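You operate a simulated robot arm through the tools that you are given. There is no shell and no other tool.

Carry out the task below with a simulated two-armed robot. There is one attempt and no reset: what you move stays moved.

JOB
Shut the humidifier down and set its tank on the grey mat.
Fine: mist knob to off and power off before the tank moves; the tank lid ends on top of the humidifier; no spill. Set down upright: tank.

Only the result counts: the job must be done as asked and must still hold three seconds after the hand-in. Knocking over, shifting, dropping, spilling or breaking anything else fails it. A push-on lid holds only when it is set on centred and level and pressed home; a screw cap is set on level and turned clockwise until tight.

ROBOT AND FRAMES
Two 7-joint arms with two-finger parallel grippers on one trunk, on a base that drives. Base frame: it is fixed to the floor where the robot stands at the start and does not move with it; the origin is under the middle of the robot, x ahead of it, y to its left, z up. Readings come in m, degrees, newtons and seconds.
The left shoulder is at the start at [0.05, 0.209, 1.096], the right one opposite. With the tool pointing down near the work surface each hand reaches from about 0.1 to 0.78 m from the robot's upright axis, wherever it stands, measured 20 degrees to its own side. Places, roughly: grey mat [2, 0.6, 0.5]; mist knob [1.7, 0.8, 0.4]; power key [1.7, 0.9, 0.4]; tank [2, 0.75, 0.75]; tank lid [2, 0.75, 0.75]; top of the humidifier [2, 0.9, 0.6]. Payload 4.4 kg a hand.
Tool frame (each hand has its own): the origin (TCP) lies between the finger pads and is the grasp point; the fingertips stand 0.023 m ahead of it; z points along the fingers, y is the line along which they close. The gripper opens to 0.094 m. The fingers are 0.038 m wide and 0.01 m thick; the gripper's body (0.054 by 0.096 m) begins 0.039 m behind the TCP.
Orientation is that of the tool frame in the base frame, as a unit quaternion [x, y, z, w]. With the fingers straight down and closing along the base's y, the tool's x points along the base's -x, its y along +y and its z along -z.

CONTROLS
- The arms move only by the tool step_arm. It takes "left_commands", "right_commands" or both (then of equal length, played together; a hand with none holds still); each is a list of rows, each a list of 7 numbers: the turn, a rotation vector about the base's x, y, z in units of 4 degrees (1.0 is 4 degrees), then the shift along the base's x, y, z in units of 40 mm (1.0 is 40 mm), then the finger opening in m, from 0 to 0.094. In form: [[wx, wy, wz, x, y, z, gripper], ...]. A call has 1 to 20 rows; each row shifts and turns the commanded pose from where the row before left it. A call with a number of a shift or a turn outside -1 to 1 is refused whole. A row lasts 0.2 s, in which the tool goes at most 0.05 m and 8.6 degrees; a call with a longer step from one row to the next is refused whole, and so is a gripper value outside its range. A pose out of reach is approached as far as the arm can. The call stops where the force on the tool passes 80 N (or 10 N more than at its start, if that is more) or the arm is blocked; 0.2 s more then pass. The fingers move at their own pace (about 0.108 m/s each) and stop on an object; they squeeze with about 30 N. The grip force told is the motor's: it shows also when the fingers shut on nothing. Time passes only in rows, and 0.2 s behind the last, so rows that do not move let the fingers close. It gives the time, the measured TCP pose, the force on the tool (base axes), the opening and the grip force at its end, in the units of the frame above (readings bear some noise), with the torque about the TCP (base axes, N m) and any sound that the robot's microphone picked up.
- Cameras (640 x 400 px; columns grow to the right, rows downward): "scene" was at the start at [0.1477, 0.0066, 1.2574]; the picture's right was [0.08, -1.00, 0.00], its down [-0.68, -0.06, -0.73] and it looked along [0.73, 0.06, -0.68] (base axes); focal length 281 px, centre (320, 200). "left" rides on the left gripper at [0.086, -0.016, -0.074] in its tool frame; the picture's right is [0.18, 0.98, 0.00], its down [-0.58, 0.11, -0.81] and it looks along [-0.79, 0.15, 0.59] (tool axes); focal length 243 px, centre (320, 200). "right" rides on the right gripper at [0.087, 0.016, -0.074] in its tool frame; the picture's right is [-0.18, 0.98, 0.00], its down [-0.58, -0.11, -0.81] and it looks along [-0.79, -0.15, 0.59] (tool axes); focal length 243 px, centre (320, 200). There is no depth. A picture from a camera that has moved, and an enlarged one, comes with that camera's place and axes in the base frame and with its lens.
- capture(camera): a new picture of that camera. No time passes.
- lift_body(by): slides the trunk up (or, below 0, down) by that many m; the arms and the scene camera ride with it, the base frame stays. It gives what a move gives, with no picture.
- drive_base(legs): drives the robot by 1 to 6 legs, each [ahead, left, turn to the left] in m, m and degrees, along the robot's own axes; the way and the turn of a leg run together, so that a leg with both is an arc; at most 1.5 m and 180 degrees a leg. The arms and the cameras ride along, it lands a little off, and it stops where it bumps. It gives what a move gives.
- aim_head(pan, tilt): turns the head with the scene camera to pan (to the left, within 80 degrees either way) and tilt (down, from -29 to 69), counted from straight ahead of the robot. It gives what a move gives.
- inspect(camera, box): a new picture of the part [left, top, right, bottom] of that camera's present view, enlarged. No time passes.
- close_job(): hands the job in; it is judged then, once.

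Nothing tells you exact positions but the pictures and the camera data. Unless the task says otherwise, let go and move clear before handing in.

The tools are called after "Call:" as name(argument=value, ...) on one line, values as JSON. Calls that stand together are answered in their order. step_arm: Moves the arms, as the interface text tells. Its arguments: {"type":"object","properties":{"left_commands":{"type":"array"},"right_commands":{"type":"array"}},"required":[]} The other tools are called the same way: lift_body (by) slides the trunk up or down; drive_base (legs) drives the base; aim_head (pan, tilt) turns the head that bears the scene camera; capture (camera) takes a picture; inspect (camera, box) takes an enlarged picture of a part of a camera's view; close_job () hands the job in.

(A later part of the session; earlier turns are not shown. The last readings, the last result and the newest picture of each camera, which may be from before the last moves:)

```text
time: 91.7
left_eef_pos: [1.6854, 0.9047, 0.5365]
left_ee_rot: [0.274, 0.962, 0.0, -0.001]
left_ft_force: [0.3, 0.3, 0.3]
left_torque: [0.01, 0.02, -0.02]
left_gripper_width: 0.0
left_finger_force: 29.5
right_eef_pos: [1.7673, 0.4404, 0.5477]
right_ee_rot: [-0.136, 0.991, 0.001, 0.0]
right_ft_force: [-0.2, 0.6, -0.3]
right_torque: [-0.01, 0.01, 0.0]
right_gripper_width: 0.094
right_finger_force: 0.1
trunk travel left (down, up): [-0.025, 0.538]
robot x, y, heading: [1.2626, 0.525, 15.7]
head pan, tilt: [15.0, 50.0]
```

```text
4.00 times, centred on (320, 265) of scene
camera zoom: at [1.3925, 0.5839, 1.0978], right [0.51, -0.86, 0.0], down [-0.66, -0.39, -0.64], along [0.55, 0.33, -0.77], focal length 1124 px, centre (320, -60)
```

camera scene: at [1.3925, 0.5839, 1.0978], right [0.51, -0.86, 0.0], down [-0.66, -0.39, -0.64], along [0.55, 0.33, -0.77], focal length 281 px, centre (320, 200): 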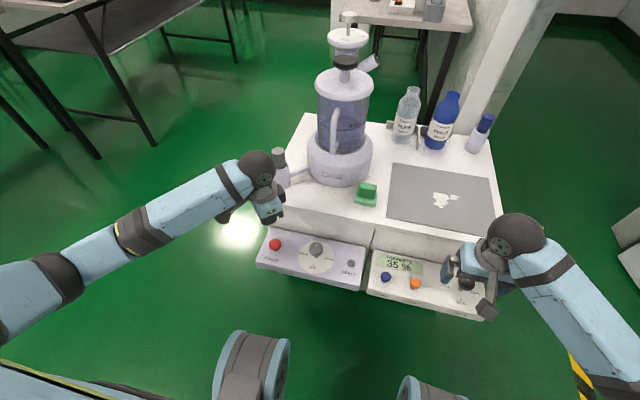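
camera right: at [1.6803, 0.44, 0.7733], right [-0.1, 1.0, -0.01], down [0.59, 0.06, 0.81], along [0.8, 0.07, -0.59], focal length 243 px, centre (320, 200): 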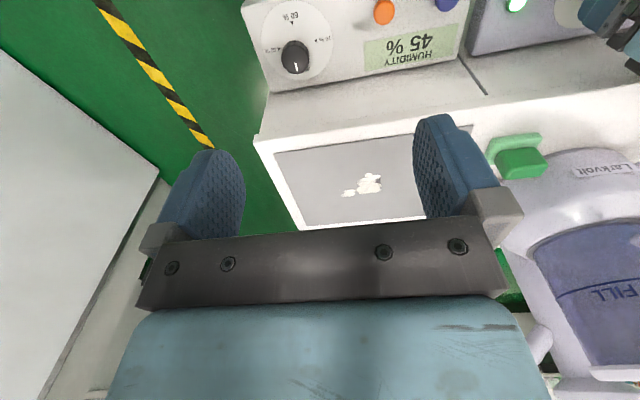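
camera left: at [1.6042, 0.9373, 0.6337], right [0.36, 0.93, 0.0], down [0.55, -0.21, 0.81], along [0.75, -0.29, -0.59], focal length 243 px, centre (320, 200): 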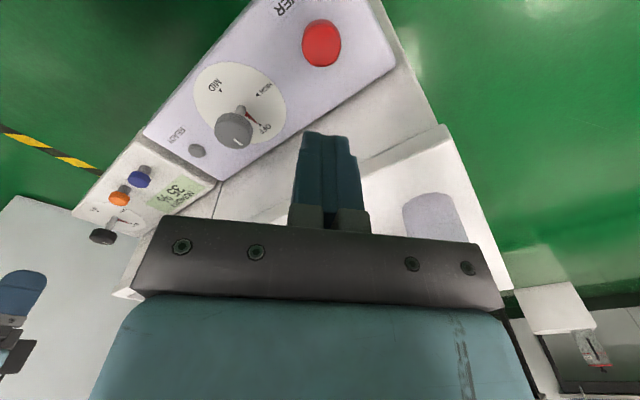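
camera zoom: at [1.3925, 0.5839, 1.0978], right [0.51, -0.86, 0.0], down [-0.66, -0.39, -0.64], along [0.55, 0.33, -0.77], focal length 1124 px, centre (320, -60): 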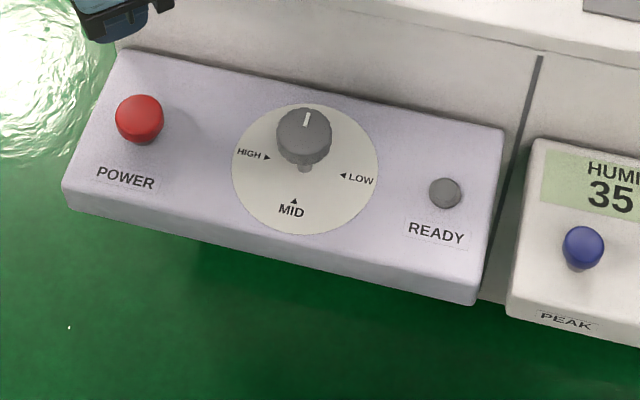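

The lamp tells nothing at OFF, so I press a third time (odd count = off by parity). Then I'll verify with a brief knob test that no mist returns.

Call:
step_arm(left_commands=[[0, 0, 0, 0, 0, -0.6, 0], [0, 0, 0, 0, 0, -0.6, 0], [0, 0, 0, 0, 0, -0.6, 0], [0, 0, 0, 0, 0, -0.5, 0], [0, 0, 0, 0, 0, -0.1, 0], [0, 0, 0, 0, 0, -0.1, 0], [0, 0, 0, 0, 0, -0.1, 0], [0, 0, 0, 0, 0, -0.1, 0]])

Call:
step_arm(left_commands=[[0, 0, 0, 0, 0, 0.4, 0], [0, 0, 0, 0, 0, 0.6, 0], [0, 0, 0, 0, 0, 0.6, 0], [0, 0, 0, 0, 0, 0.6, 0], [0, 0, 0, 0, 0, 0.6, 0], [0, 0, 0, 0.2, -0.4, 0.5, 0], [0, 0, 0, 0.2, -0.5, 0, 0.08], [0, 0, 0, 0.2, -0.5, 0, 0.08], [0, 0, 0, 0.2, -0.5, 0, 0.08], [0, 0, 0, 0.18, -0.5, 0, 0.08], [0, 0, 0, 0, -0.42, 0, 0.08], [0, 0, 0, 0, 0, 0, 0.08], [0, 0, 0, 0, 0, 0, 0.08]])

Call:
inspect(camera="left", box=[220, 0, 420, 125])

```text
time: 93.5
left_eef_pos: [1.6872, 0.9072, 0.4281]
left_ee_rot: [0.273, 0.962, 0.0, -0.001]
left_ft_force: [-0.6, 0.4, 1.8]
left_torque: [0.03, 0.01, 0.01]
left_gripper_width: 0.0002
left_finger_force: 29.5
right_eef_pos: [1.7677, 0.4389, 0.5474]
right_ee_rot: [-0.137, 0.991, 0.0, 0.0]
right_ft_force: [0.2, -0.4, 0.4]
right_torque: [0.03, 0.0, 0.02]
right_gripper_width: 0.0941
right_finger_force: 0.1
trunk travel left (down, up): [-0.025, 0.538]
robot x, y, heading: [1.264, 0.5242, 15.8]
head pan, tilt: [15.0, 50.0]
heard: click
```

```text
time: 96.3
left_eef_pos: [1.7264, 0.7923, 0.5593]
left_ee_rot: [0.274, 0.962, 0.0, -0.001]
left_ft_force: [0.6, 0.2, -0.3]
left_torque: [0.01, -0.01, -0.01]
left_gripper_width: 0.0801
left_finger_force: 0.0
right_eef_pos: [1.7676, 0.4399, 0.5474]
right_ee_rot: [-0.137, 0.991, 0.0, 0.0]
right_ft_force: [-0.4, -0.3, -0.7]
right_torque: [0.02, 0.0, 0.03]
right_gripper_width: 0.094
right_finger_force: 0.0
trunk travel left (down, up): [-0.025, 0.538]
robot x, y, heading: [1.2649, 0.5276, 15.6]
head pan, tilt: [15.0, 50.0]
```

```text
3.20 times, centred on (320, 62) of left
camera zoom: at [1.6446, 0.824, 0.6336], right [0.36, 0.93, 0.0], down [0.55, -0.21, 0.81], along [0.75, -0.29, -0.59], focal length 776 px, centre (320, 640)
```

zoom: 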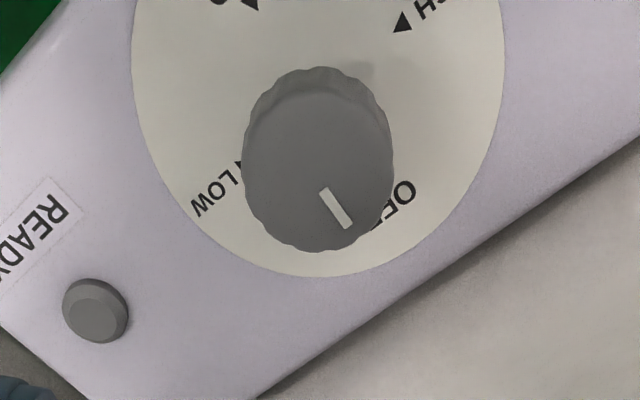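

Call:
step_arm(left_commands=[[0, 0, 0, -0.03, 0.01, -0.5, 0.07], [0, 0, 0, 0, 0, -0.6, 0.07], [0, 0, 0, 0, 0, -0.6, 0.07], [0, 0, 0, 0, 0, -0.6, 0.07], [0, 0, 0, 0, 0, -0.5, 0.07], [0, 0, 0, 0, 0, -0.3, 0.07], [0, 0, 0, 0, 0, -0.2, 0.07], [0, 0, 0, 0, 0, 0, 0.07], [0, 0, 0, 0, 0, 0, 0.02], [0, 0, 0, 0, 0, 0, 0.02], [0, 0, 0, 0, 0, 0, 0.02]])

Call:
step_arm(left_commands=[[0, 0, -0.7, 0, 0, 0, 0.02], [0, 0, -0.7, 0, 0, 0, 0.02], [0, 0, -0.7, 0, 0, 0, 0.02], [0, 0, -0.7, 0, 0, 0, 0.02], [0, 0, -0.7, 0, 0, 0, 0.02], [0, 0, -0.7, 0, 0, 0, 0.02], [0, 0, -0.7, 0, 0, 0, 0.02], [0, 0, -0.7, 0, 0, 0, 0.02], [0, 0, -0.7, 0, 0, 0, 0.02], [0, 0, -0.7, 0, 0, 0, 0.02], [0, 0, -0.7, 0, 0, 0, 0.02], [0, 0, -0.7, 0, 0, 0, 0.02], [0, 0, -0.7, 0, 0, 0, 0.02], [0, 0, -0.7, 0, 0, 0, 0.02], [0, 0, -0.7, 0, 0, 0, 0.02], [0, 0, 0, 0, 0, 0, 0.02], [0, 0, 0, 0, 0, 0, 0.02], [0, 0, 0, 0, 0, 0, 0.02], [0, 0, 0, 0, 0, 0, 0.02]])

Call:
inspect(camera="left", box=[200, 0, 440, 240])

Call:
capture(camera="scene")

```text
time: 98.7
left_eef_pos: [1.7247, 0.7924, 0.4267]
left_ee_rot: [0.275, 0.961, 0.0, -0.002]
left_ft_force: [-7.7, -8.3, -1.1]
left_torque: [-0.11, 0.09, 0.0]
left_gripper_width: 0.0372
left_finger_force: 45.2
right_eef_pos: [1.7672, 0.44, 0.5467]
right_ee_rot: [-0.137, 0.991, 0.001, 0.0]
right_ft_force: [-0.9, 0.5, 0.7]
right_torque: [-0.02, 0.02, 0.0]
right_gripper_width: 0.0939
right_finger_force: 0.1
trunk travel left (down, up): [-0.025, 0.538]
robot x, y, heading: [1.2627, 0.5276, 15.8]
head pan, tilt: [15.0, 50.0]
```

```text
time: 102.7
left_eef_pos: [1.7242, 0.7928, 0.4274]
left_ee_rot: [0.601, 0.8, 0.0, -0.001]
left_ft_force: [-9.4, -23.3, -0.7]
left_torque: [-0.21, 0.13, -0.01]
left_gripper_width: 0.037
left_finger_force: 45.1
right_eef_pos: [1.7675, 0.4391, 0.5494]
right_ee_rot: [-0.137, 0.991, 0.0, 0.001]
right_ft_force: [-0.4, 0.0, 0.3]
right_torque: [0.03, 0.02, -0.07]
right_gripper_width: 0.0938
right_finger_force: 0.1
trunk travel left (down, up): [-0.025, 0.538]
robot x, y, heading: [1.2615, 0.5301, 15.5]
head pan, tilt: [15.0, 50.0]
```

```text
1.67 times, centred on (320, 120) of left
camera zoom: at [1.6852, 0.8712, 0.5017], right [0.89, 0.45, 0.0], down [0.27, -0.53, 0.81], along [0.36, -0.72, -0.59], focal length 404 px, centre (320, 333)
```

zoom: 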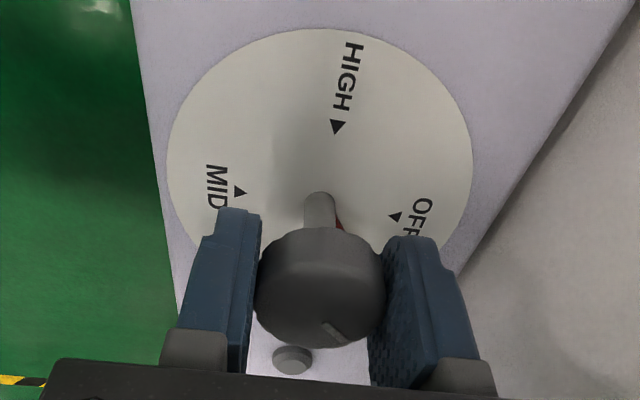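

```text
taken
camera scene: at [1.3924, 0.5835, 1.0978], right [0.51, -0.86, 0.0], down [-0.66, -0.39, -0.64], along [0.55, 0.33, -0.77], focal length 281 px, centre (320, 200)
```

scene: 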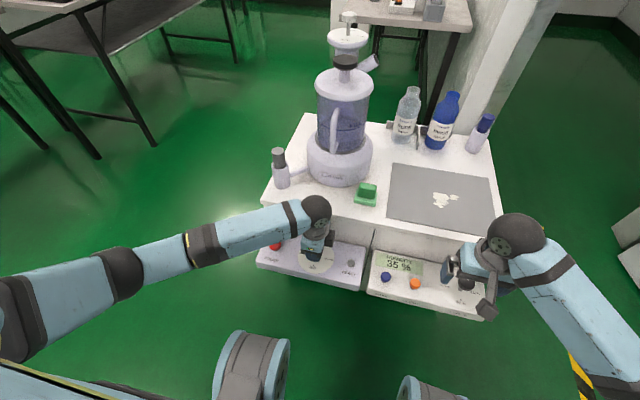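

At this same knob position it was misting with the lamp lit before; now it's dark with no mist, so the power is really off. I turn the knob back to OFF.

Call:
step_arm(left_commands=[[0, 0, 0.7, 0, 0, 0, 0.02], [0, 0, 0.7, 0, 0, 0, 0.02], [0, 0, 0.7, 0, 0, 0, 0.02], [0, 0, 0.7, 0, 0, 0, 0.02], [0, 0, 0.7, 0, 0, 0, 0.02], [0, 0, 0.7, 0, 0, 0, 0.02], [0, 0, 0.7, 0, 0, 0, 0.02], [0, 0, 0.7, 0, 0, 0, 0.02], [0, 0, 0.7, 0, 0, 0, 0.02], [0, 0, 0.7, 0, 0, 0, 0.02], [0, 0, 0.7, 0, 0, 0, 0.02], [0, 0, 0.7, 0, 0, 0, 0.02], [0, 0, 0.7, 0, 0, 0, 0.02], [0, 0, 0.7, 0, 0, 0, 0.02], [0, 0, 0.7, 0, 0, 0, 0.02], [0, 0, 0.2, 0, 0, 0, 0.02], [0, 0, 0, 0, 0, 0, 0.02]])

Call:
step_arm(left_commands=[[0, 0, 0, 0, 0, 0, 0.08], [0, 0, 0, 0, 0, 0, 0.08], [0, 0, 0, 0, 0, 0.6, 0.08], [0, 0, 0, 0, 0, 0.8, 0.08], [0, 0, 0, 0, 0, 0.8, 0.08], [0, 0, 0, 0, 0, 0.8, 0.08], [0, 0, 0, -0.2, 0.4, 0.8, 0.08], [0, 0, 0, -0.2, 0.5, 0.8, 0.08], [0, 0, 0, -0.3, 0.6, 0.8, 0.08], [0, 0, 0, -0.3, 0.6, 0.8, 0.08], [0, 0, 0, 0, 0.5, 0, 0.08], [0, 0, 0, 0, 0, 0, 0.08]])

Call:
inspect(camera="left", box=[160, 0, 400, 150])

Call:
capture(camera="scene")

```text
time: 106.3
left_eef_pos: [1.7239, 0.7921, 0.427]
left_ee_rot: [0.267, 0.964, 0.0, -0.001]
left_ft_force: [-23.0, -18.0, 2.3]
left_torque: [-0.09, 0.67, -0.01]
left_gripper_width: 0.0371
left_finger_force: 44.9
right_eef_pos: [1.7672, 0.4391, 0.5482]
right_ee_rot: [-0.136, 0.991, 0.0, 0.001]
right_ft_force: [-0.6, 0.1, -0.2]
right_torque: [0.04, -0.01, 0.0]
right_gripper_width: 0.0942
right_finger_force: 0.0
trunk travel left (down, up): [-0.025, 0.538]
robot x, y, heading: [1.264, 0.5285, 15.7]
head pan, tilt: [15.0, 50.0]
```

```text
time: 108.9
left_eef_pos: [1.6842, 0.8976, 0.673]
left_ee_rot: [0.268, 0.963, 0.0, -0.001]
left_ft_force: [0.2, 0.7, -0.3]
left_torque: [0.0, -0.01, -0.03]
left_gripper_width: 0.0801
left_finger_force: 0.0
right_eef_pos: [1.767, 0.4396, 0.5471]
right_ee_rot: [-0.136, 0.991, 0.0, 0.0]
right_ft_force: [-0.5, 1.0, 0.1]
right_torque: [-0.04, 0.03, 0.0]
right_gripper_width: 0.094
right_finger_force: 0.0
trunk travel left (down, up): [-0.025, 0.538]
robot x, y, heading: [1.26, 0.5287, 15.6]
head pan, tilt: [15.0, 50.0]
```

```text
2.67 times, centred on (280, 75) of left
camera zoom: at [1.6038, 0.9285, 0.7481], right [0.35, 0.94, 0.0], down [0.56, -0.21, 0.81], along [0.75, -0.28, -0.59], focal length 647 px, centre (427, 533)
```

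zoom: 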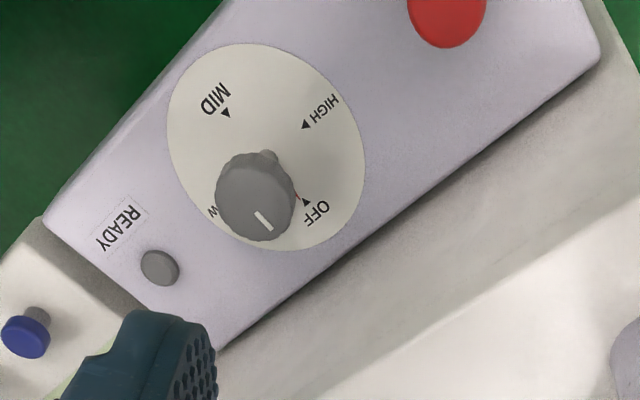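

```text
taken
camera scene: at [1.3925, 0.5839, 1.0978], right [0.51, -0.86, 0.0], down [-0.66, -0.39, -0.64], along [0.55, 0.33, -0.77], focal length 281 px, centre (320, 200)
```

scene: 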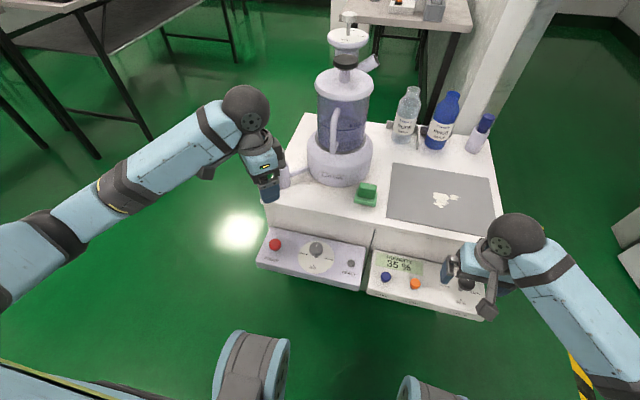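

Call:
inspect(camera="left", box=[230, 40, 290, 100])

Call:
inspect(camera="scene", box=[240, 215, 400, 315])

```text
6.67 times, centred on (260, 70) of left
camera zoom: at [1.6038, 0.9285, 0.7481], right [0.35, 0.94, 0.0], down [0.56, -0.21, 0.81], along [0.75, -0.28, -0.59], focal length 1618 px, centre (720, 1067)
```

zoom: 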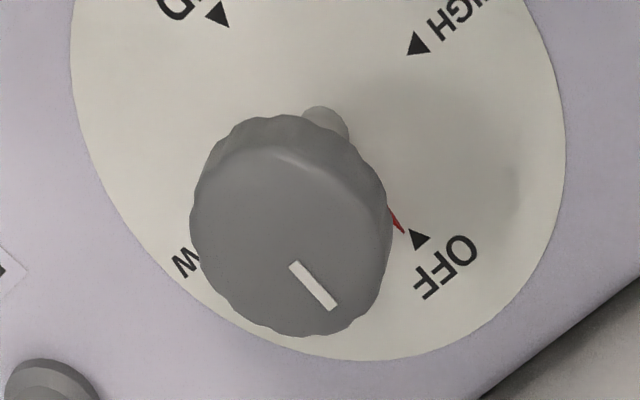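

```text
4.00 times, centred on (320, 265) of scene
camera zoom: at [1.3925, 0.5839, 1.0978], right [0.51, -0.86, 0.0], down [-0.66, -0.39, -0.64], along [0.55, 0.33, -0.77], focal length 1124 px, centre (320, -60)
```

zoom: 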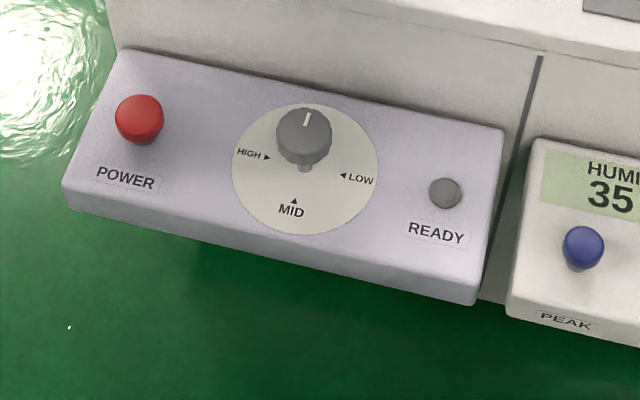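

The pointer sits at OFF and the power is off. Next I study the tank, its handle, and the lid from this lower viewpoint.

Call:
inspect(camera="scene", box=[285, 0, 405, 95])

Call:
inspect(camera="scene", box=[285, 75, 405, 195])

Call:
inspect(camera="scene", box=[350, 130, 510, 240])

```text
4.21 times, centred on (345, 48) of scene
camera zoom: at [1.3925, 0.5839, 1.0978], right [0.51, -0.86, 0.0], down [-0.66, -0.39, -0.64], along [0.55, 0.33, -0.77], focal length 1184 px, centre (215, 842)
```

zoom: 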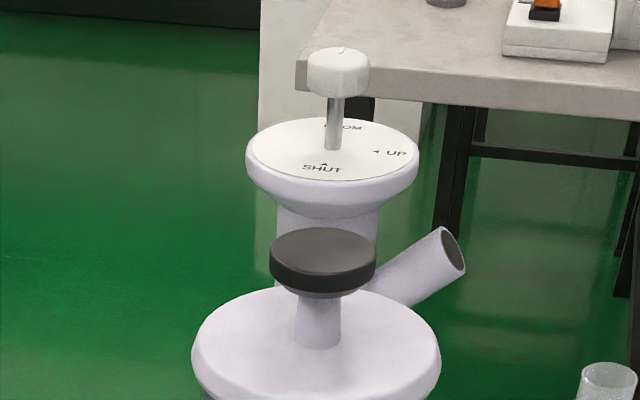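

```text
3.33 times, centred on (345, 135) of scene
camera zoom: at [1.3925, 0.5839, 1.0978], right [0.51, -0.86, 0.0], down [-0.66, -0.39, -0.64], along [0.55, 0.33, -0.77], focal length 937 px, centre (237, 417)
```

zoom: 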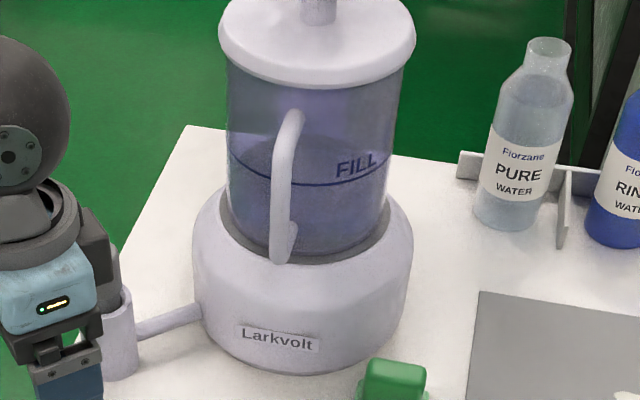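

```text
3.64 times, centred on (430, 185) of scene
camera zoom: at [1.3925, 0.5839, 1.0978], right [0.51, -0.86, 0.0], down [-0.66, -0.39, -0.64], along [0.55, 0.33, -0.77], focal length 1022 px, centre (-80, 254)
```

zoom: 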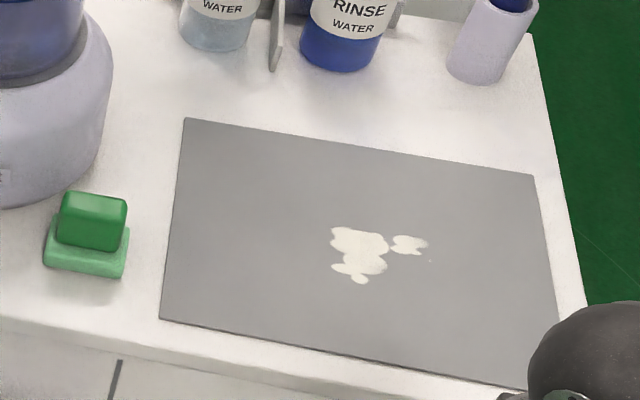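

The handle bar is a vertical rod at about (1.883, 0.836), z 0.625–0.753, facing straight out at the robot; lid knob at z 0.807–0.825. I'll raise the trunk again and swing the right hand to point forward for a handle grip.

Call:
lift_body(by=0.15)

Call:
step_arm(right_commands=[[0.282, -0.959, 0, -0.1, 0.1, 0, 0.06], [0.282, -0.959, 0, -0.1, 0.1, 0, 0.06], [0.282, -0.959, 0, -0.1, 0.1, 0, 0.06], [0.282, -0.959, 0, -0.1, 0.1, 0, 0.06], [0.282, -0.959, 0, -0.1, 0.1, 0, 0.06], [0.282, -0.959, 0, 0, 0, 0, 0.06], [0.282, -0.959, 0, 0, 0, 0, 0.06], [0.282, -0.959, 0, 0, 0, 0, 0.06], [0.282, -0.959, 0, 0, 0, 0, 0.06], [0.282, -0.959, 0, 0, 0, 0, 0.06], [0.282, -0.959, 0, 0, 0, 0, 0.06], [0.282, -0.959, 0, 0, 0, 0, 0.06], [0.282, -0.959, 0, 0, 0, 0, 0.06], [0.282, -0.959, 0, 0, 0, 0, 0.06], [0.282, -0.959, 0, 0, 0, 0, 0.06], [0.282, -0.959, 0, 0, 0, 0, 0.06], [0.282, -0.959, 0, 0, 0, 0, 0.06], [0.282, -0.959, 0, 0, 0, 0, 0.06], [0.282, -0.959, 0, 0, 0, 0, 0.06], [0.282, -0.959, 0, 0, 0, 0, 0.06]])

Call:
capture(camera="scene")

Call:
capture(camera="right")

```text
time: 110.7
left_eef_pos: [1.6863, 0.8976, 0.8239]
left_ee_rot: [0.266, 0.964, -0.001, -0.001]
left_ft_force: [0.1, 0.2, -0.5]
left_torque: [-0.01, -0.02, -0.02]
left_gripper_width: 0.0801
left_finger_force: 0.0
right_eef_pos: [1.7679, 0.4399, 0.6978]
right_ee_rot: [-0.137, 0.991, 0.001, 0.0]
right_ft_force: [0.2, 0.4, 0.2]
right_torque: [0.01, 0.02, 0.01]
right_gripper_width: 0.0938
right_finger_force: 0.0
trunk travel left (down, up): [-0.175, 0.388]
robot x, y, heading: [1.2612, 0.5262, 15.8]
head pan, tilt: [15.0, 50.0]
```

```text
time: 114.9
left_eef_pos: [1.6858, 0.898, 0.8276]
left_ee_rot: [0.267, 0.964, 0.001, -0.001]
left_ft_force: [-0.4, -0.6, -0.5]
left_torque: [0.0, -0.02, 0.01]
left_gripper_width: 0.08
left_finger_force: 0.1
right_eef_pos: [1.757, 0.4503, 0.7192]
right_ee_rot: [-0.099, 0.747, 0.093, 0.651]
right_ft_force: [0.7, 0.1, 0.6]
right_torque: [0.01, 0.02, -0.01]
right_gripper_width: 0.0598
right_finger_force: 0.1
trunk travel left (down, up): [-0.175, 0.388]
robot x, y, heading: [1.2629, 0.5235, 15.7]
head pan, tilt: [15.0, 50.0]
```

```text
taken
camera scene: at [1.3923, 0.5839, 1.2507], right [0.51, -0.86, 0.0], down [-0.66, -0.39, -0.64], along [0.55, 0.33, -0.77], focal length 281 px, centre (320, 200)
```

scene: 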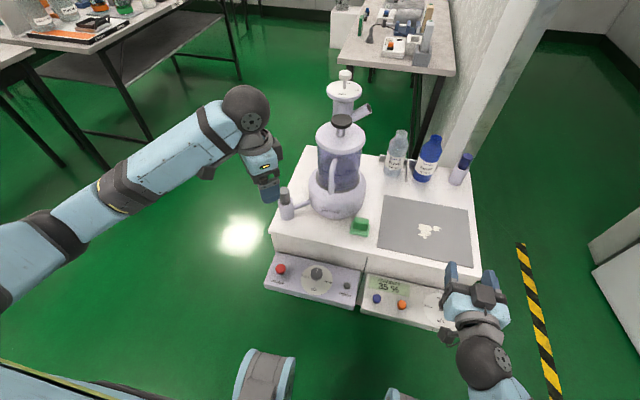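

```text
taken
camera right: at [1.6696, 0.4449, 0.6438], right [-0.24, 0.95, 0.19], down [-0.66, -0.3, 0.68], along [0.71, 0.04, 0.7], focal length 243 px, centre (320, 200)
```

right: 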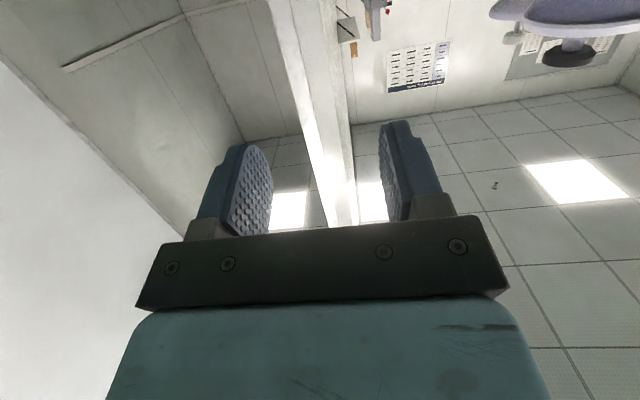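

Call:
step_arm(right_commands=[[0, 0, 0, 0, 0, 0, 0.06], [0, 0, 0, 0, 0, 0, 0.06], [0, 0, 0, 0, 0, 0, 0.06]])

```text
time: 115.7
left_eef_pos: [1.6859, 0.8977, 0.8233]
left_ee_rot: [0.268, 0.964, 0.0, -0.001]
left_ft_force: [-0.3, 0.2, 0.4]
left_torque: [-0.04, 0.0, -0.01]
left_gripper_width: 0.0799
left_finger_force: 0.2
right_eef_pos: [1.7566, 0.4492, 0.717]
right_ee_rot: [-0.099, 0.746, 0.092, 0.652]
right_ft_force: [0.5, 0.0, 0.4]
right_torque: [0.0, 0.02, 0.02]
right_gripper_width: 0.0598
right_finger_force: 0.1
trunk travel left (down, up): [-0.175, 0.388]
robot x, y, heading: [1.2679, 0.5277, 15.7]
head pan, tilt: [15.0, 50.0]
```

The right hand points forward as wanted. I slide it left to a pre-grasp in front of the handle, while the left hand backs off.

Call:
step_arm(right_commands=[[0, 0, 0, 0.08, 0.87, 0.1, 0.06], [0, 0, 0, 0.08, 0.87, 0, 0.06], [0, 0, 0, 0.08, 0.87, 0, 0.06], [0, 0, 0, 0.08, 0.87, 0, 0.06], [0, 0, 0, 0.08, 0.87, 0, 0.06], [0, 0, 0, 0.08, 0.87, 0, 0.06], [0, 0, 0, 0.08, 0.87, 0, 0.06], [0, 0, 0, 0.08, 0.87, 0, 0.06], [0, 0, 0, 0.08, 0.87, 0, 0.06], [0, 0, 0, 0.08, 0.87, 0, 0.06], [0, 0, 0, 0, 0, 0, 0.06], [0, 0, 0, 0, 0, 0, 0.06]], left_commands=[[0, 0, 0, -0.2, 0.5, 0.5, 0.08], [0, 0, 0, -0.2, 0.5, 0.5, 0.08], [0, 0, 0, -0.2, 0.5, 0.5, 0.08], [0, 0, 0, -0.2, 0.5, 0.5, 0.08], [0, 0, 0, 0, 0, 0, 0.08], [0, 0, 0, 0, 0, 0, 0.08], [0, 0, 0, 0, 0, 0, 0.08], [0, 0, 0, 0, 0, 0, 0.08], [0, 0, 0, 0, 0, 0, 0.08], [0, 0, 0, 0, 0, 0, 0.08], [0, 0, 0, 0, 0, 0, 0.08], [0, 0, 0, 0, 0, 0, 0.08]])

Call:
capture(camera="scene")

Call:
capture(camera="right")

```text
time: 116.3
left_eef_pos: [1.6736, 0.9306, 0.8526]
left_ee_rot: [0.268, 0.964, 0.0, -0.002]
left_ft_force: [0.8, -0.8, -0.1]
left_torque: [0.0, 0.02, 0.0]
left_gripper_width: 0.0801
left_finger_force: 0.2
right_eef_pos: [1.8034, 0.4045, 0.6987]
right_ee_rot: [-0.065, 0.755, -0.001, 0.653]
right_ft_force: [-0.6, 0.2, 0.3]
right_torque: [-0.01, -0.01, 0.01]
right_gripper_width: 0.0599
right_finger_force: 0.1
trunk travel left (down, up): [-0.175, 0.388]
robot x, y, heading: [1.2627, 0.5232, 15.7]
head pan, tilt: [15.0, 50.0]
stopped in row 2 (right hand): the arm was blocked; the commanded pose is now the measured one
```

```text
taken
camera scene: at [1.3925, 0.5839, 1.2453], right [0.51, -0.86, 0.0], down [-0.66, -0.39, -0.64], along [0.55, 0.33, -0.77], focal length 281 px, centre (320, 200)
```

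scene: 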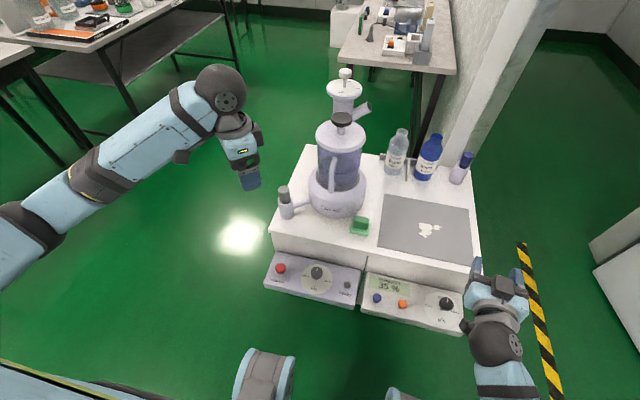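

```text
taken
camera right: at [1.7165, 0.4063, 0.6227], right [-0.07, 0.99, 0.1], down [-0.7, -0.12, 0.7], along [0.71, -0.02, 0.71], focal length 243 px, centre (320, 200)
```

right: 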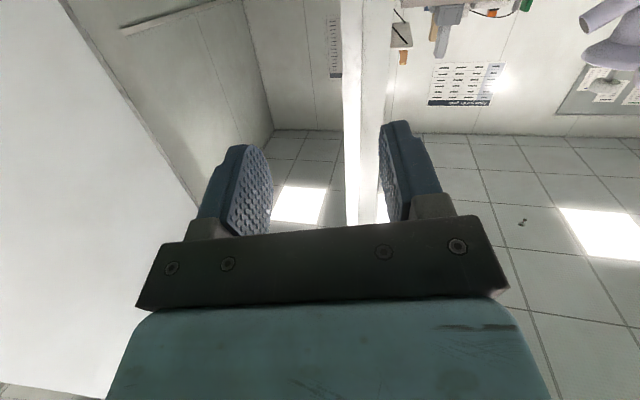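

The right arm is at a wrist limit when held fully horizontal this close in. I tilt the hand back to about 45° down, which also suits the vertical bar.

Call:
step_arm(right_commands=[[-0.083, 0.99, 0, 0, 0, 0.2, 0.06], [-0.083, 0.99, 0, 0, 0, 0.2, 0.06], [-0.083, 0.99, 0, 0, 0, 0.2, 0.06], [-0.083, 0.99, 0, 0, 0, 0.2, 0.06], [-0.083, 0.99, 0, 0, 0, 0, 0.06], [-0.083, 0.99, 0, 0, 0, 0, 0.06], [-0.083, 0.99, 0, 0, 0, 0, 0.06], [-0.083, 0.99, 0, 0, 0, 0, 0.06], [-0.083, 0.99, 0, 0, 0, 0, 0.06], [0, 0, 0.97, 0, 0, 0, 0.06], [0, 0, 0.97, 0, 0, 0, 0.06], [0, 0, 0.97, 0, 0, 0, 0.06], [0, 0, 0, 0, 0, 0, 0.06], [0, 0, 0, 0, 0, 0, 0.06]])

Call:
capture(camera="scene")

```text
time: 119.3
left_eef_pos: [1.6727, 0.9308, 0.8547]
left_ee_rot: [0.267, 0.964, 0.001, -0.002]
left_ft_force: [-0.4, -0.3, 0.3]
left_torque: [0.02, 0.03, -0.02]
left_gripper_width: 0.08
left_finger_force: 0.0
right_eef_pos: [1.804, 0.4029, 0.7332]
right_ee_rot: [-0.17, 0.906, 0.038, 0.386]
right_ft_force: [-0.8, 0.4, -1.1]
right_torque: [-0.03, -0.01, 0.0]
right_gripper_width: 0.0597
right_finger_force: 0.1
trunk travel left (down, up): [-0.175, 0.388]
robot x, y, heading: [1.2668, 0.5258, 15.5]
head pan, tilt: [15.0, 50.0]
```

```text
taken
camera scene: at [1.3924, 0.5839, 1.2478], right [0.51, -0.86, 0.0], down [-0.66, -0.39, -0.64], along [0.55, 0.33, -0.77], focal length 281 px, centre (320, 200)
```

scene: 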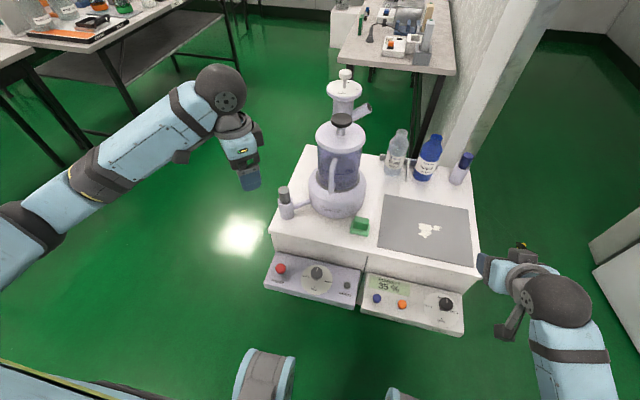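

Good, the pose follows again at 45°. I take out a small roll and move to the pre-grasp in front of the handle, with the left hand drawing further aside.

Call:
step_arm(right_commands=[[0.42, 0.122, -0.426, 0, 0, 0, 0.06], [0.42, 0.122, -0.426, 0, 0, 0, 0.06], [0, 0, 0, -0.05, 0.85, 0, 0.06], [0, 0, 0, -0.05, 0.85, 0, 0.06], [0, 0, 0, -0.05, 0.85, 0, 0.06], [0, 0, 0, -0.05, 0.85, 0, 0.06], [0, 0, 0, -0.05, 0.85, 0, 0.06], [0, 0, 0, -0.05, 0.85, 0, 0.06], [0, 0, 0, 0, 0, 0, 0.06]], left_commands=[[0, 0, 0, -0.2, 0.5, 0.2, 0.08], [0, 0, 0, -0.2, 0.5, 0.2, 0.08], [0, 0, 0, -0.2, 0.5, 0.2, 0.08], [0, 0, 0, 0, 0, 0, 0.08], [0, 0, 0, 0, 0, 0, 0.08], [0, 0, 0, 0, 0, 0, 0.08], [0, 0, 0, 0, 0, 0, 0.08], [0, 0, 0, 0, 0, 0, 0.08], [0, 0, 0, 0, 0, 0, 0.08]])

Call:
capture(camera="scene")

```text
time: 120.7
left_eef_pos: [1.6495, 0.9894, 0.8767]
left_ee_rot: [0.268, 0.963, 0.001, -0.001]
left_ft_force: [0.0, -0.1, -0.3]
left_torque: [-0.03, -0.03, -0.04]
left_gripper_width: 0.08
left_finger_force: 0.2
right_eef_pos: [1.8142, 0.4749, 0.7136]
right_ee_rot: [-0.16, 0.903, -0.026, 0.398]
right_ft_force: [-0.3, 0.1, -0.1]
right_torque: [-0.03, 0.02, 0.0]
right_gripper_width: 0.0602
right_finger_force: 0.1
trunk travel left (down, up): [-0.175, 0.388]
robot x, y, heading: [1.2615, 0.5263, 15.8]
head pan, tilt: [15.0, 50.0]
stopped in row 7 (right hand): the arm was blocked; the commanded pose is now the measured one
```

```text
taken
camera scene: at [1.3927, 0.5839, 1.2454], right [0.51, -0.86, 0.0], down [-0.66, -0.39, -0.64], along [0.55, 0.33, -0.77], focal length 281 px, centre (320, 200)
```

scene: 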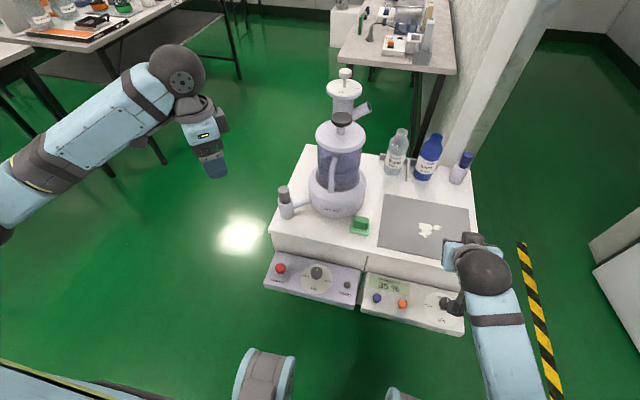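

The right arm can't point outward relative to its forearm; it needs the robot standing further left and turned a little clockwise. I back off, turn, and sidestep left so the handle falls in the right arm's comfortable zone.

Call:
drive_base(legs=[[-0.2, 0, 0], [0, 0, -24.7], [0, 0.687, 0]])

Call:
aim_head(pan=-10, tilt=45)

Call:
capture(camera="scene")

```text
time: 129.7
left_eef_pos: [1.7146, 1.4053, 0.8811]
left_ee_rot: [0.467, 0.885, 0.001, -0.002]
left_ft_force: [-0.1, -0.5, 0.9]
left_torque: [0.03, 0.03, 0.01]
left_gripper_width: 0.0798
left_finger_force: 0.1
right_eef_pos: [1.6489, 0.8702, 0.7157]
right_ee_rot: [0.035, 0.917, -0.11, 0.383]
right_ft_force: [0.0, -0.1, 0.5]
right_torque: [0.04, 0.0, -0.03]
right_gripper_width: 0.0598
right_finger_force: 0.0
trunk travel left (down, up): [-0.175, 0.388]
robot x, y, heading: [1.17, 1.1472, -9.0]
head pan, tilt: [15.0, 50.0]
```

```text
time: 130.6
left_eef_pos: [1.7142, 1.4066, 0.8802]
left_ee_rot: [0.466, 0.885, 0.001, -0.001]
left_ft_force: [0.2, -0.6, 0.5]
left_torque: [-0.03, 0.01, 0.0]
left_gripper_width: 0.0799
left_finger_force: 0.0
right_eef_pos: [1.6489, 0.8712, 0.7141]
right_ee_rot: [0.036, 0.917, -0.111, 0.382]
right_ft_force: [-0.1, -0.3, -0.3]
right_torque: [-0.02, 0.03, 0.01]
right_gripper_width: 0.0598
right_finger_force: 0.1
trunk travel left (down, up): [-0.175, 0.388]
robot x, y, heading: [1.1699, 1.1468, -9.0]
head pan, tilt: [-10.0, 45.0]
```

```text
taken
camera scene: at [1.3124, 1.1095, 1.2547], right [-0.32, -0.95, 0.0], down [-0.67, 0.23, -0.71], along [0.67, -0.23, -0.71], focal length 281 px, centre (320, 200)
```

scene: 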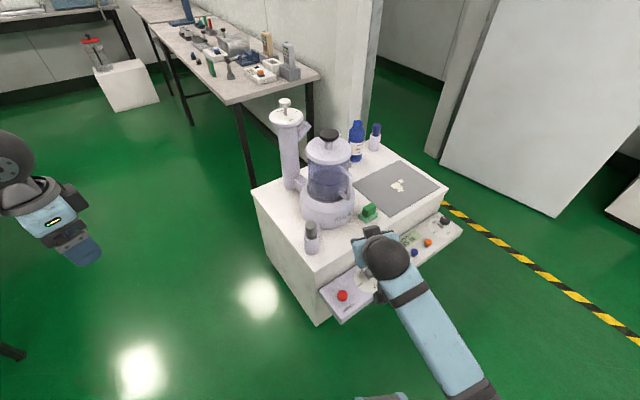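

Now the handle lies on the right arm's side. I yaw the right hand to face the cabinet squarely and level its roll, then check.

Call:
step_arm(right_commands=[[0, 0, 0.967, 0, 0, 0, 0.06], [0, 0, 0.967, 0, 0, 0, 0.06], [0, 0, 0.967, 0, 0, 0, 0.06], [0, 0, 0.967, 0, 0, 0, 0.06], [0, 0, 0.967, 0, 0, 0, 0.06], [0, 0, 0.967, 0, 0, 0, 0.06], [0, 0, 0.967, 0, 0, 0, 0.06], [0, 0, 0.967, 0, 0, 0, 0.06], [0, 0, 0.967, 0, 0, 0, 0.06], [0.61, 0.179, -0.595, 0, 0, 0, 0.06], [0.61, 0.179, -0.595, 0, 0, 0, 0.06], [0.61, 0.179, -0.595, 0, 0, 0, 0.06], [0.61, 0.179, -0.595, 0, 0, 0, 0.06], [0, 0, 0, 0, 0, 0, 0.06], [0, 0, 0, 0, 0, 0, 0.06]])

Call:
inspect(camera="scene", box=[250, 90, 470, 290])

Call:
inspect(camera="scene", box=[280, 115, 380, 235])

```text
time: 133.8
left_eef_pos: [1.7146, 1.406, 0.8797]
left_ee_rot: [0.467, 0.884, 0.001, -0.001]
left_ft_force: [0.1, -0.3, -0.1]
left_torque: [0.03, 0.02, 0.03]
left_gripper_width: 0.08
left_finger_force: 0.0
right_eef_pos: [1.6488, 0.8708, 0.7147]
right_ee_rot: [-0.131, 0.908, 0.058, 0.395]
right_ft_force: [-0.4, 0.3, 0.1]
right_torque: [0.0, 0.01, -0.02]
right_gripper_width: 0.0601
right_finger_force: 0.1
trunk travel left (down, up): [-0.175, 0.388]
robot x, y, heading: [1.1725, 1.1458, -8.7]
head pan, tilt: [-10.0, 45.0]
```

```text
2.00 times, centred on (360, 190) of scene
camera zoom: at [1.3124, 1.1094, 1.2547], right [-0.32, -0.95, 0.0], down [-0.67, 0.23, -0.71], along [0.67, -0.23, -0.71], focal length 562 px, centre (240, 220)
```

zoom: 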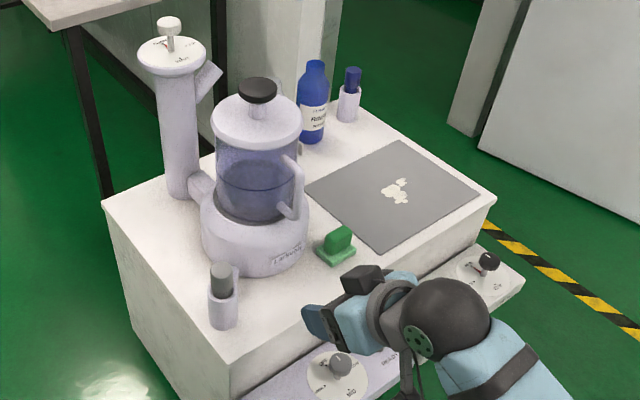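

```text
3.33 times, centred on (330, 175) of scene
camera zoom: at [1.3124, 1.1094, 1.2547], right [-0.32, -0.95, 0.0], down [-0.67, 0.23, -0.71], along [0.67, -0.23, -0.71], focal length 937 px, centre (287, 283)
```

zoom: 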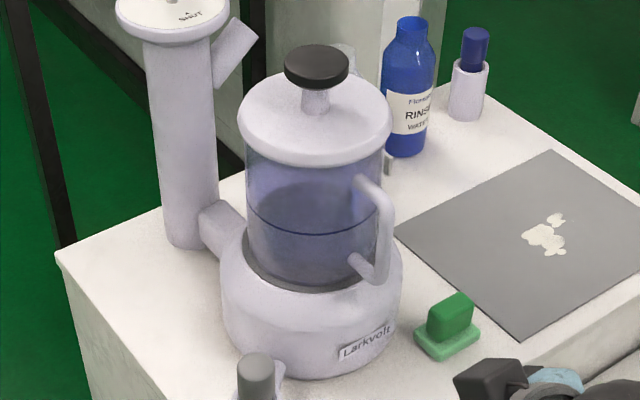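

The hand is now exactly square and 45° down, and this wide-angle view puts the bar at about (1.872, 0.831), ρ≈0.1 from the tank axis (1.968, 0.860). I move to the pre-grasp and check with both cameras.

Call:
step_arm(right_commands=[[0, 0, 0, 0.71, -0.316, 0, 0.07], [0, 0, 0, 0.71, -0.316, 0, 0.07], [0, 0, 0, 0.71, -0.316, 0, 0.07], [0, 0, 0, 0.71, -0.316, 0, 0.07], [0, 0, 0, 0.71, -0.316, -0.1, 0.07], [0, 0, 0, 0, 0, 0, 0.07], [0, 0, 0, 0, 0, 0, 0.07]])

Call:
capture(camera="right")

Call:
inspect(camera="scene", box=[260, 105, 420, 255])

```text
time: 135.3
left_eef_pos: [1.7148, 1.4056, 0.8795]
left_ee_rot: [0.467, 0.884, 0.0, -0.002]
left_ft_force: [-0.4, -0.6, -0.4]
left_torque: [-0.02, 0.03, 0.0]
left_gripper_width: 0.08
left_finger_force: 0.0
right_eef_pos: [1.7909, 0.8068, 0.709]
right_ee_rot: [-0.13, 0.908, 0.056, 0.395]
right_ft_force: [0.1, 0.4, 0.1]
right_torque: [0.03, -0.01, -0.02]
right_gripper_width: 0.0701
right_finger_force: 0.1
trunk travel left (down, up): [-0.175, 0.388]
robot x, y, heading: [1.1725, 1.1453, -8.7]
head pan, tilt: [-10.0, 45.0]
```

```text
taken
camera right: at [1.6786, 0.7911, 0.6978], right [-0.16, 0.98, 0.14], down [-0.15, -0.16, 0.98], along [0.98, 0.13, 0.18], focal length 243 px, centre (320, 200)
```

right: 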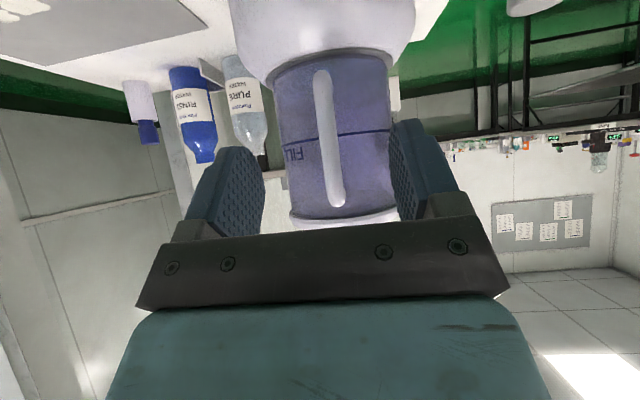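

```text
2.67 times, centred on (340, 180) of scene
camera zoom: at [1.3124, 1.1094, 1.2547], right [-0.32, -0.95, 0.0], down [-0.67, 0.23, -0.71], along [0.67, -0.23, -0.71], focal length 750 px, centre (267, 253)
```

zoom: 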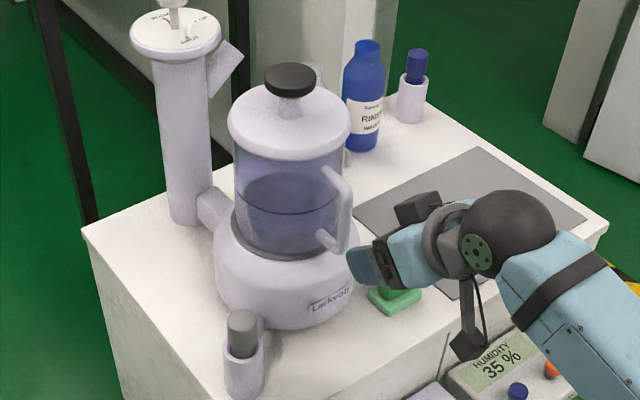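

The wrist camera confirms the bar at y≈0.830 for x≈1.872, centred between the fingers. I advance onto it.

Call:
step_arm(right_commands=[[0, 0, 0, 0.395, 0.116, -0.045, 0.07], [0, 0, 0, 0.395, 0.116, -0.045, 0.07], [0, 0, 0, 0.395, 0.116, -0.045, 0.07], [0, 0, 0, 0.395, 0.116, -0.045, 0.07], [0, 0, 0, 0.395, 0.116, -0.045, 0.07], [0, 0, 0, 0, 0, 0, 0.07], [0, 0, 0, 0, 0, 0, 0.07]])

Call:
capture(camera="right")

Call:
inspect(camera="scene", box=[260, 105, 420, 255])

```text
time: 136.9
left_eef_pos: [1.7152, 1.4057, 0.8797]
left_ee_rot: [0.466, 0.885, 0.001, -0.001]
left_ft_force: [0.9, 0.2, -0.5]
left_torque: [0.01, 0.02, -0.02]
left_gripper_width: 0.0801
left_finger_force: 0.1
right_eef_pos: [1.8699, 0.8306, 0.6992]
right_ee_rot: [-0.131, 0.908, 0.058, 0.395]
right_ft_force: [0.9, 1.3, -0.7]
right_torque: [-0.01, -0.02, 0.01]
right_gripper_width: 0.07
right_finger_force: 0.1
trunk travel left (down, up): [-0.175, 0.388]
robot x, y, heading: [1.1725, 1.1461, -9.1]
head pan, tilt: [-10.0, 45.0]
```

```text
taken
camera right: at [1.7581, 0.8143, 0.6881], right [-0.16, 0.98, 0.14], down [-0.15, -0.16, 0.98], along [0.98, 0.13, 0.18], focal length 243 px, centre (320, 200)
```

right: 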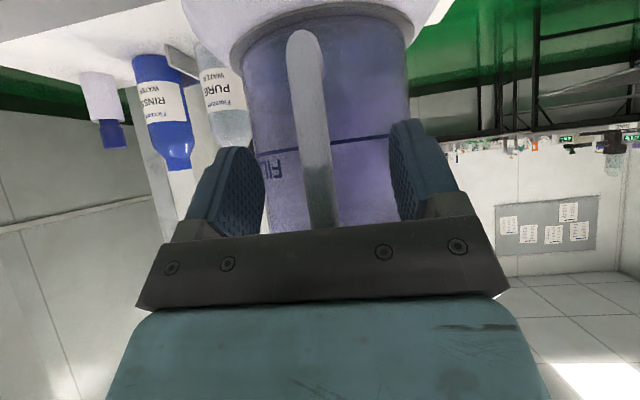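

```text
2.67 times, centred on (340, 180) of scene
camera zoom: at [1.3124, 1.1094, 1.2547], right [-0.32, -0.95, 0.0], down [-0.67, 0.23, -0.71], along [0.67, -0.23, -0.71], focal length 750 px, centre (267, 253)
```

zoom: 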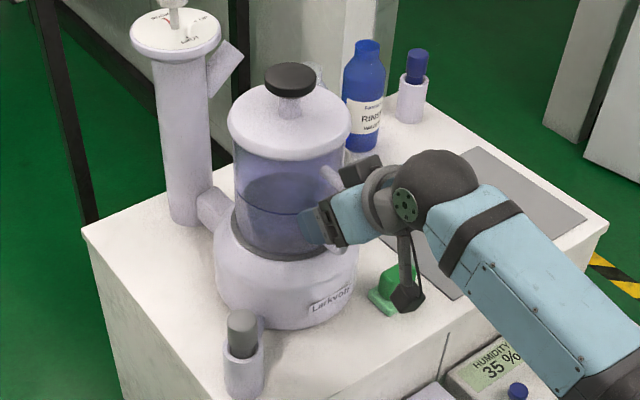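

Call:
step_arm(right_commands=[[0, 0, 0, 0, 0, 0, 0.03], [0, 0, 0, 0, 0, 0, 0.005], [0, 0, 0, 0, 0, 0, 0.005], [0, 0, 0, 0, 0, 0, 0.005]])

Call:
capture(camera="right")

```text
time: 137.9
left_eef_pos: [1.7153, 1.4065, 0.8794]
left_ee_rot: [0.467, 0.884, 0.001, -0.002]
left_ft_force: [0.7, -1.1, -0.6]
left_torque: [-0.02, 0.01, -0.01]
left_gripper_width: 0.0799
left_finger_force: 0.0
right_eef_pos: [1.8711, 0.8293, 0.7007]
right_ee_rot: [-0.13, 0.908, 0.057, 0.394]
right_ft_force: [0.8, 0.7, -0.1]
right_torque: [-0.03, -0.19, 0.04]
right_gripper_width: 0.0139
right_finger_force: 30.2
trunk travel left (down, up): [-0.175, 0.388]
robot x, y, heading: [1.1697, 1.1422, -9.2]
head pan, tilt: [-10.0, 45.0]
```

```text
taken
camera right: at [1.758, 0.8143, 0.6882], right [-0.16, 0.98, 0.14], down [-0.15, -0.16, 0.98], along [0.98, 0.13, 0.18], focal length 243 px, centre (320, 200)
```

right: 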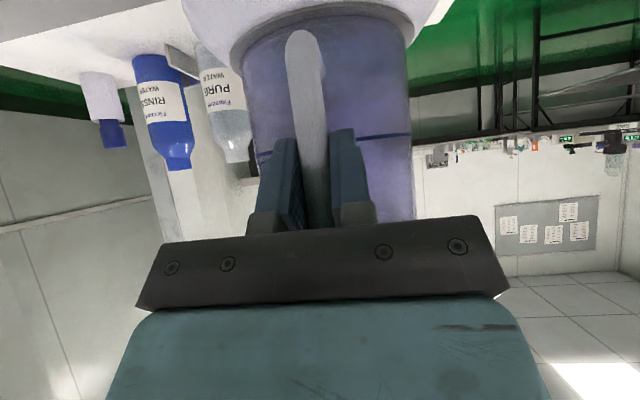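

The bar is gripped (13.9 mm) with almost no side force. I lift gently by a couple of centimetres and check weight and tilt.

Call:
step_arm(right_commands=[[0, 0, 0, 0, 0, 0.1, 0.005], [0, 0, 0, 0, 0, 0.1, 0.005], [0, 0, 0, 0, 0, 0.1, 0.005], [0, 0, 0, 0, 0, 0.1, 0.005], [0, 0, 0, 0, 0, 0.1, 0.005], [0, 0, 0, 0, 0, 0, 0.005]])

Call:
capture(camera="right")

Call:
inspect(camera="scene", box=[260, 105, 420, 255])

```text
time: 139.3
left_eef_pos: [1.7153, 1.405, 0.8783]
left_ee_rot: [0.466, 0.885, -0.001, -0.001]
left_ft_force: [0.4, 0.3, 0.0]
left_torque: [0.0, 0.02, 0.01]
left_gripper_width: 0.0802
left_finger_force: 0.0
right_eef_pos: [1.872, 0.8311, 0.7206]
right_ee_rot: [-0.131, 0.908, 0.057, 0.393]
right_ft_force: [0.2, 0.1, -6.8]
right_torque: [-0.2, 0.61, 0.0]
right_gripper_width: 0.0138
right_finger_force: 29.8
trunk travel left (down, up): [-0.175, 0.388]
robot x, y, heading: [1.1711, 1.1469, -9.3]
head pan, tilt: [-10.0, 45.0]
```

```text
taken
camera right: at [1.7582, 0.8147, 0.7085], right [-0.16, 0.98, 0.14], down [-0.15, -0.16, 0.98], along [0.98, 0.13, 0.17], focal length 243 px, centre (320, 200)
```

right: 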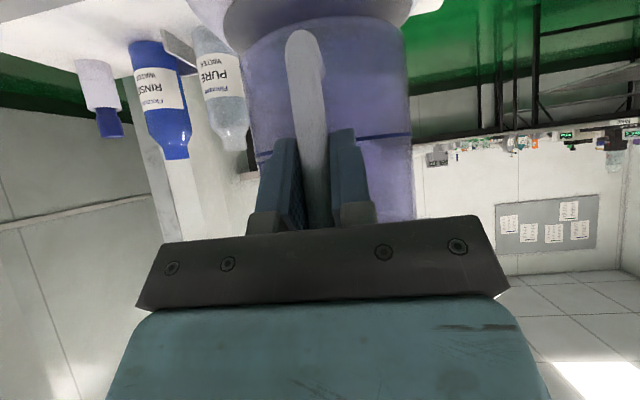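

```text
2.67 times, centred on (340, 180) of scene
camera zoom: at [1.3133, 1.1091, 1.2545], right [-0.32, -0.95, 0.0], down [-0.67, 0.23, -0.71], along [0.67, -0.23, -0.71], focal length 750 px, centre (267, 253)
```

zoom: 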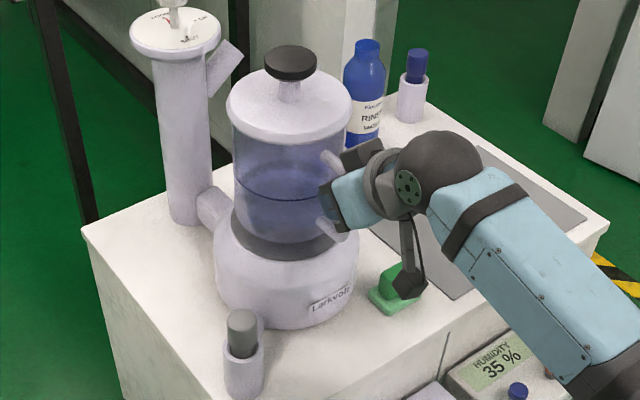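

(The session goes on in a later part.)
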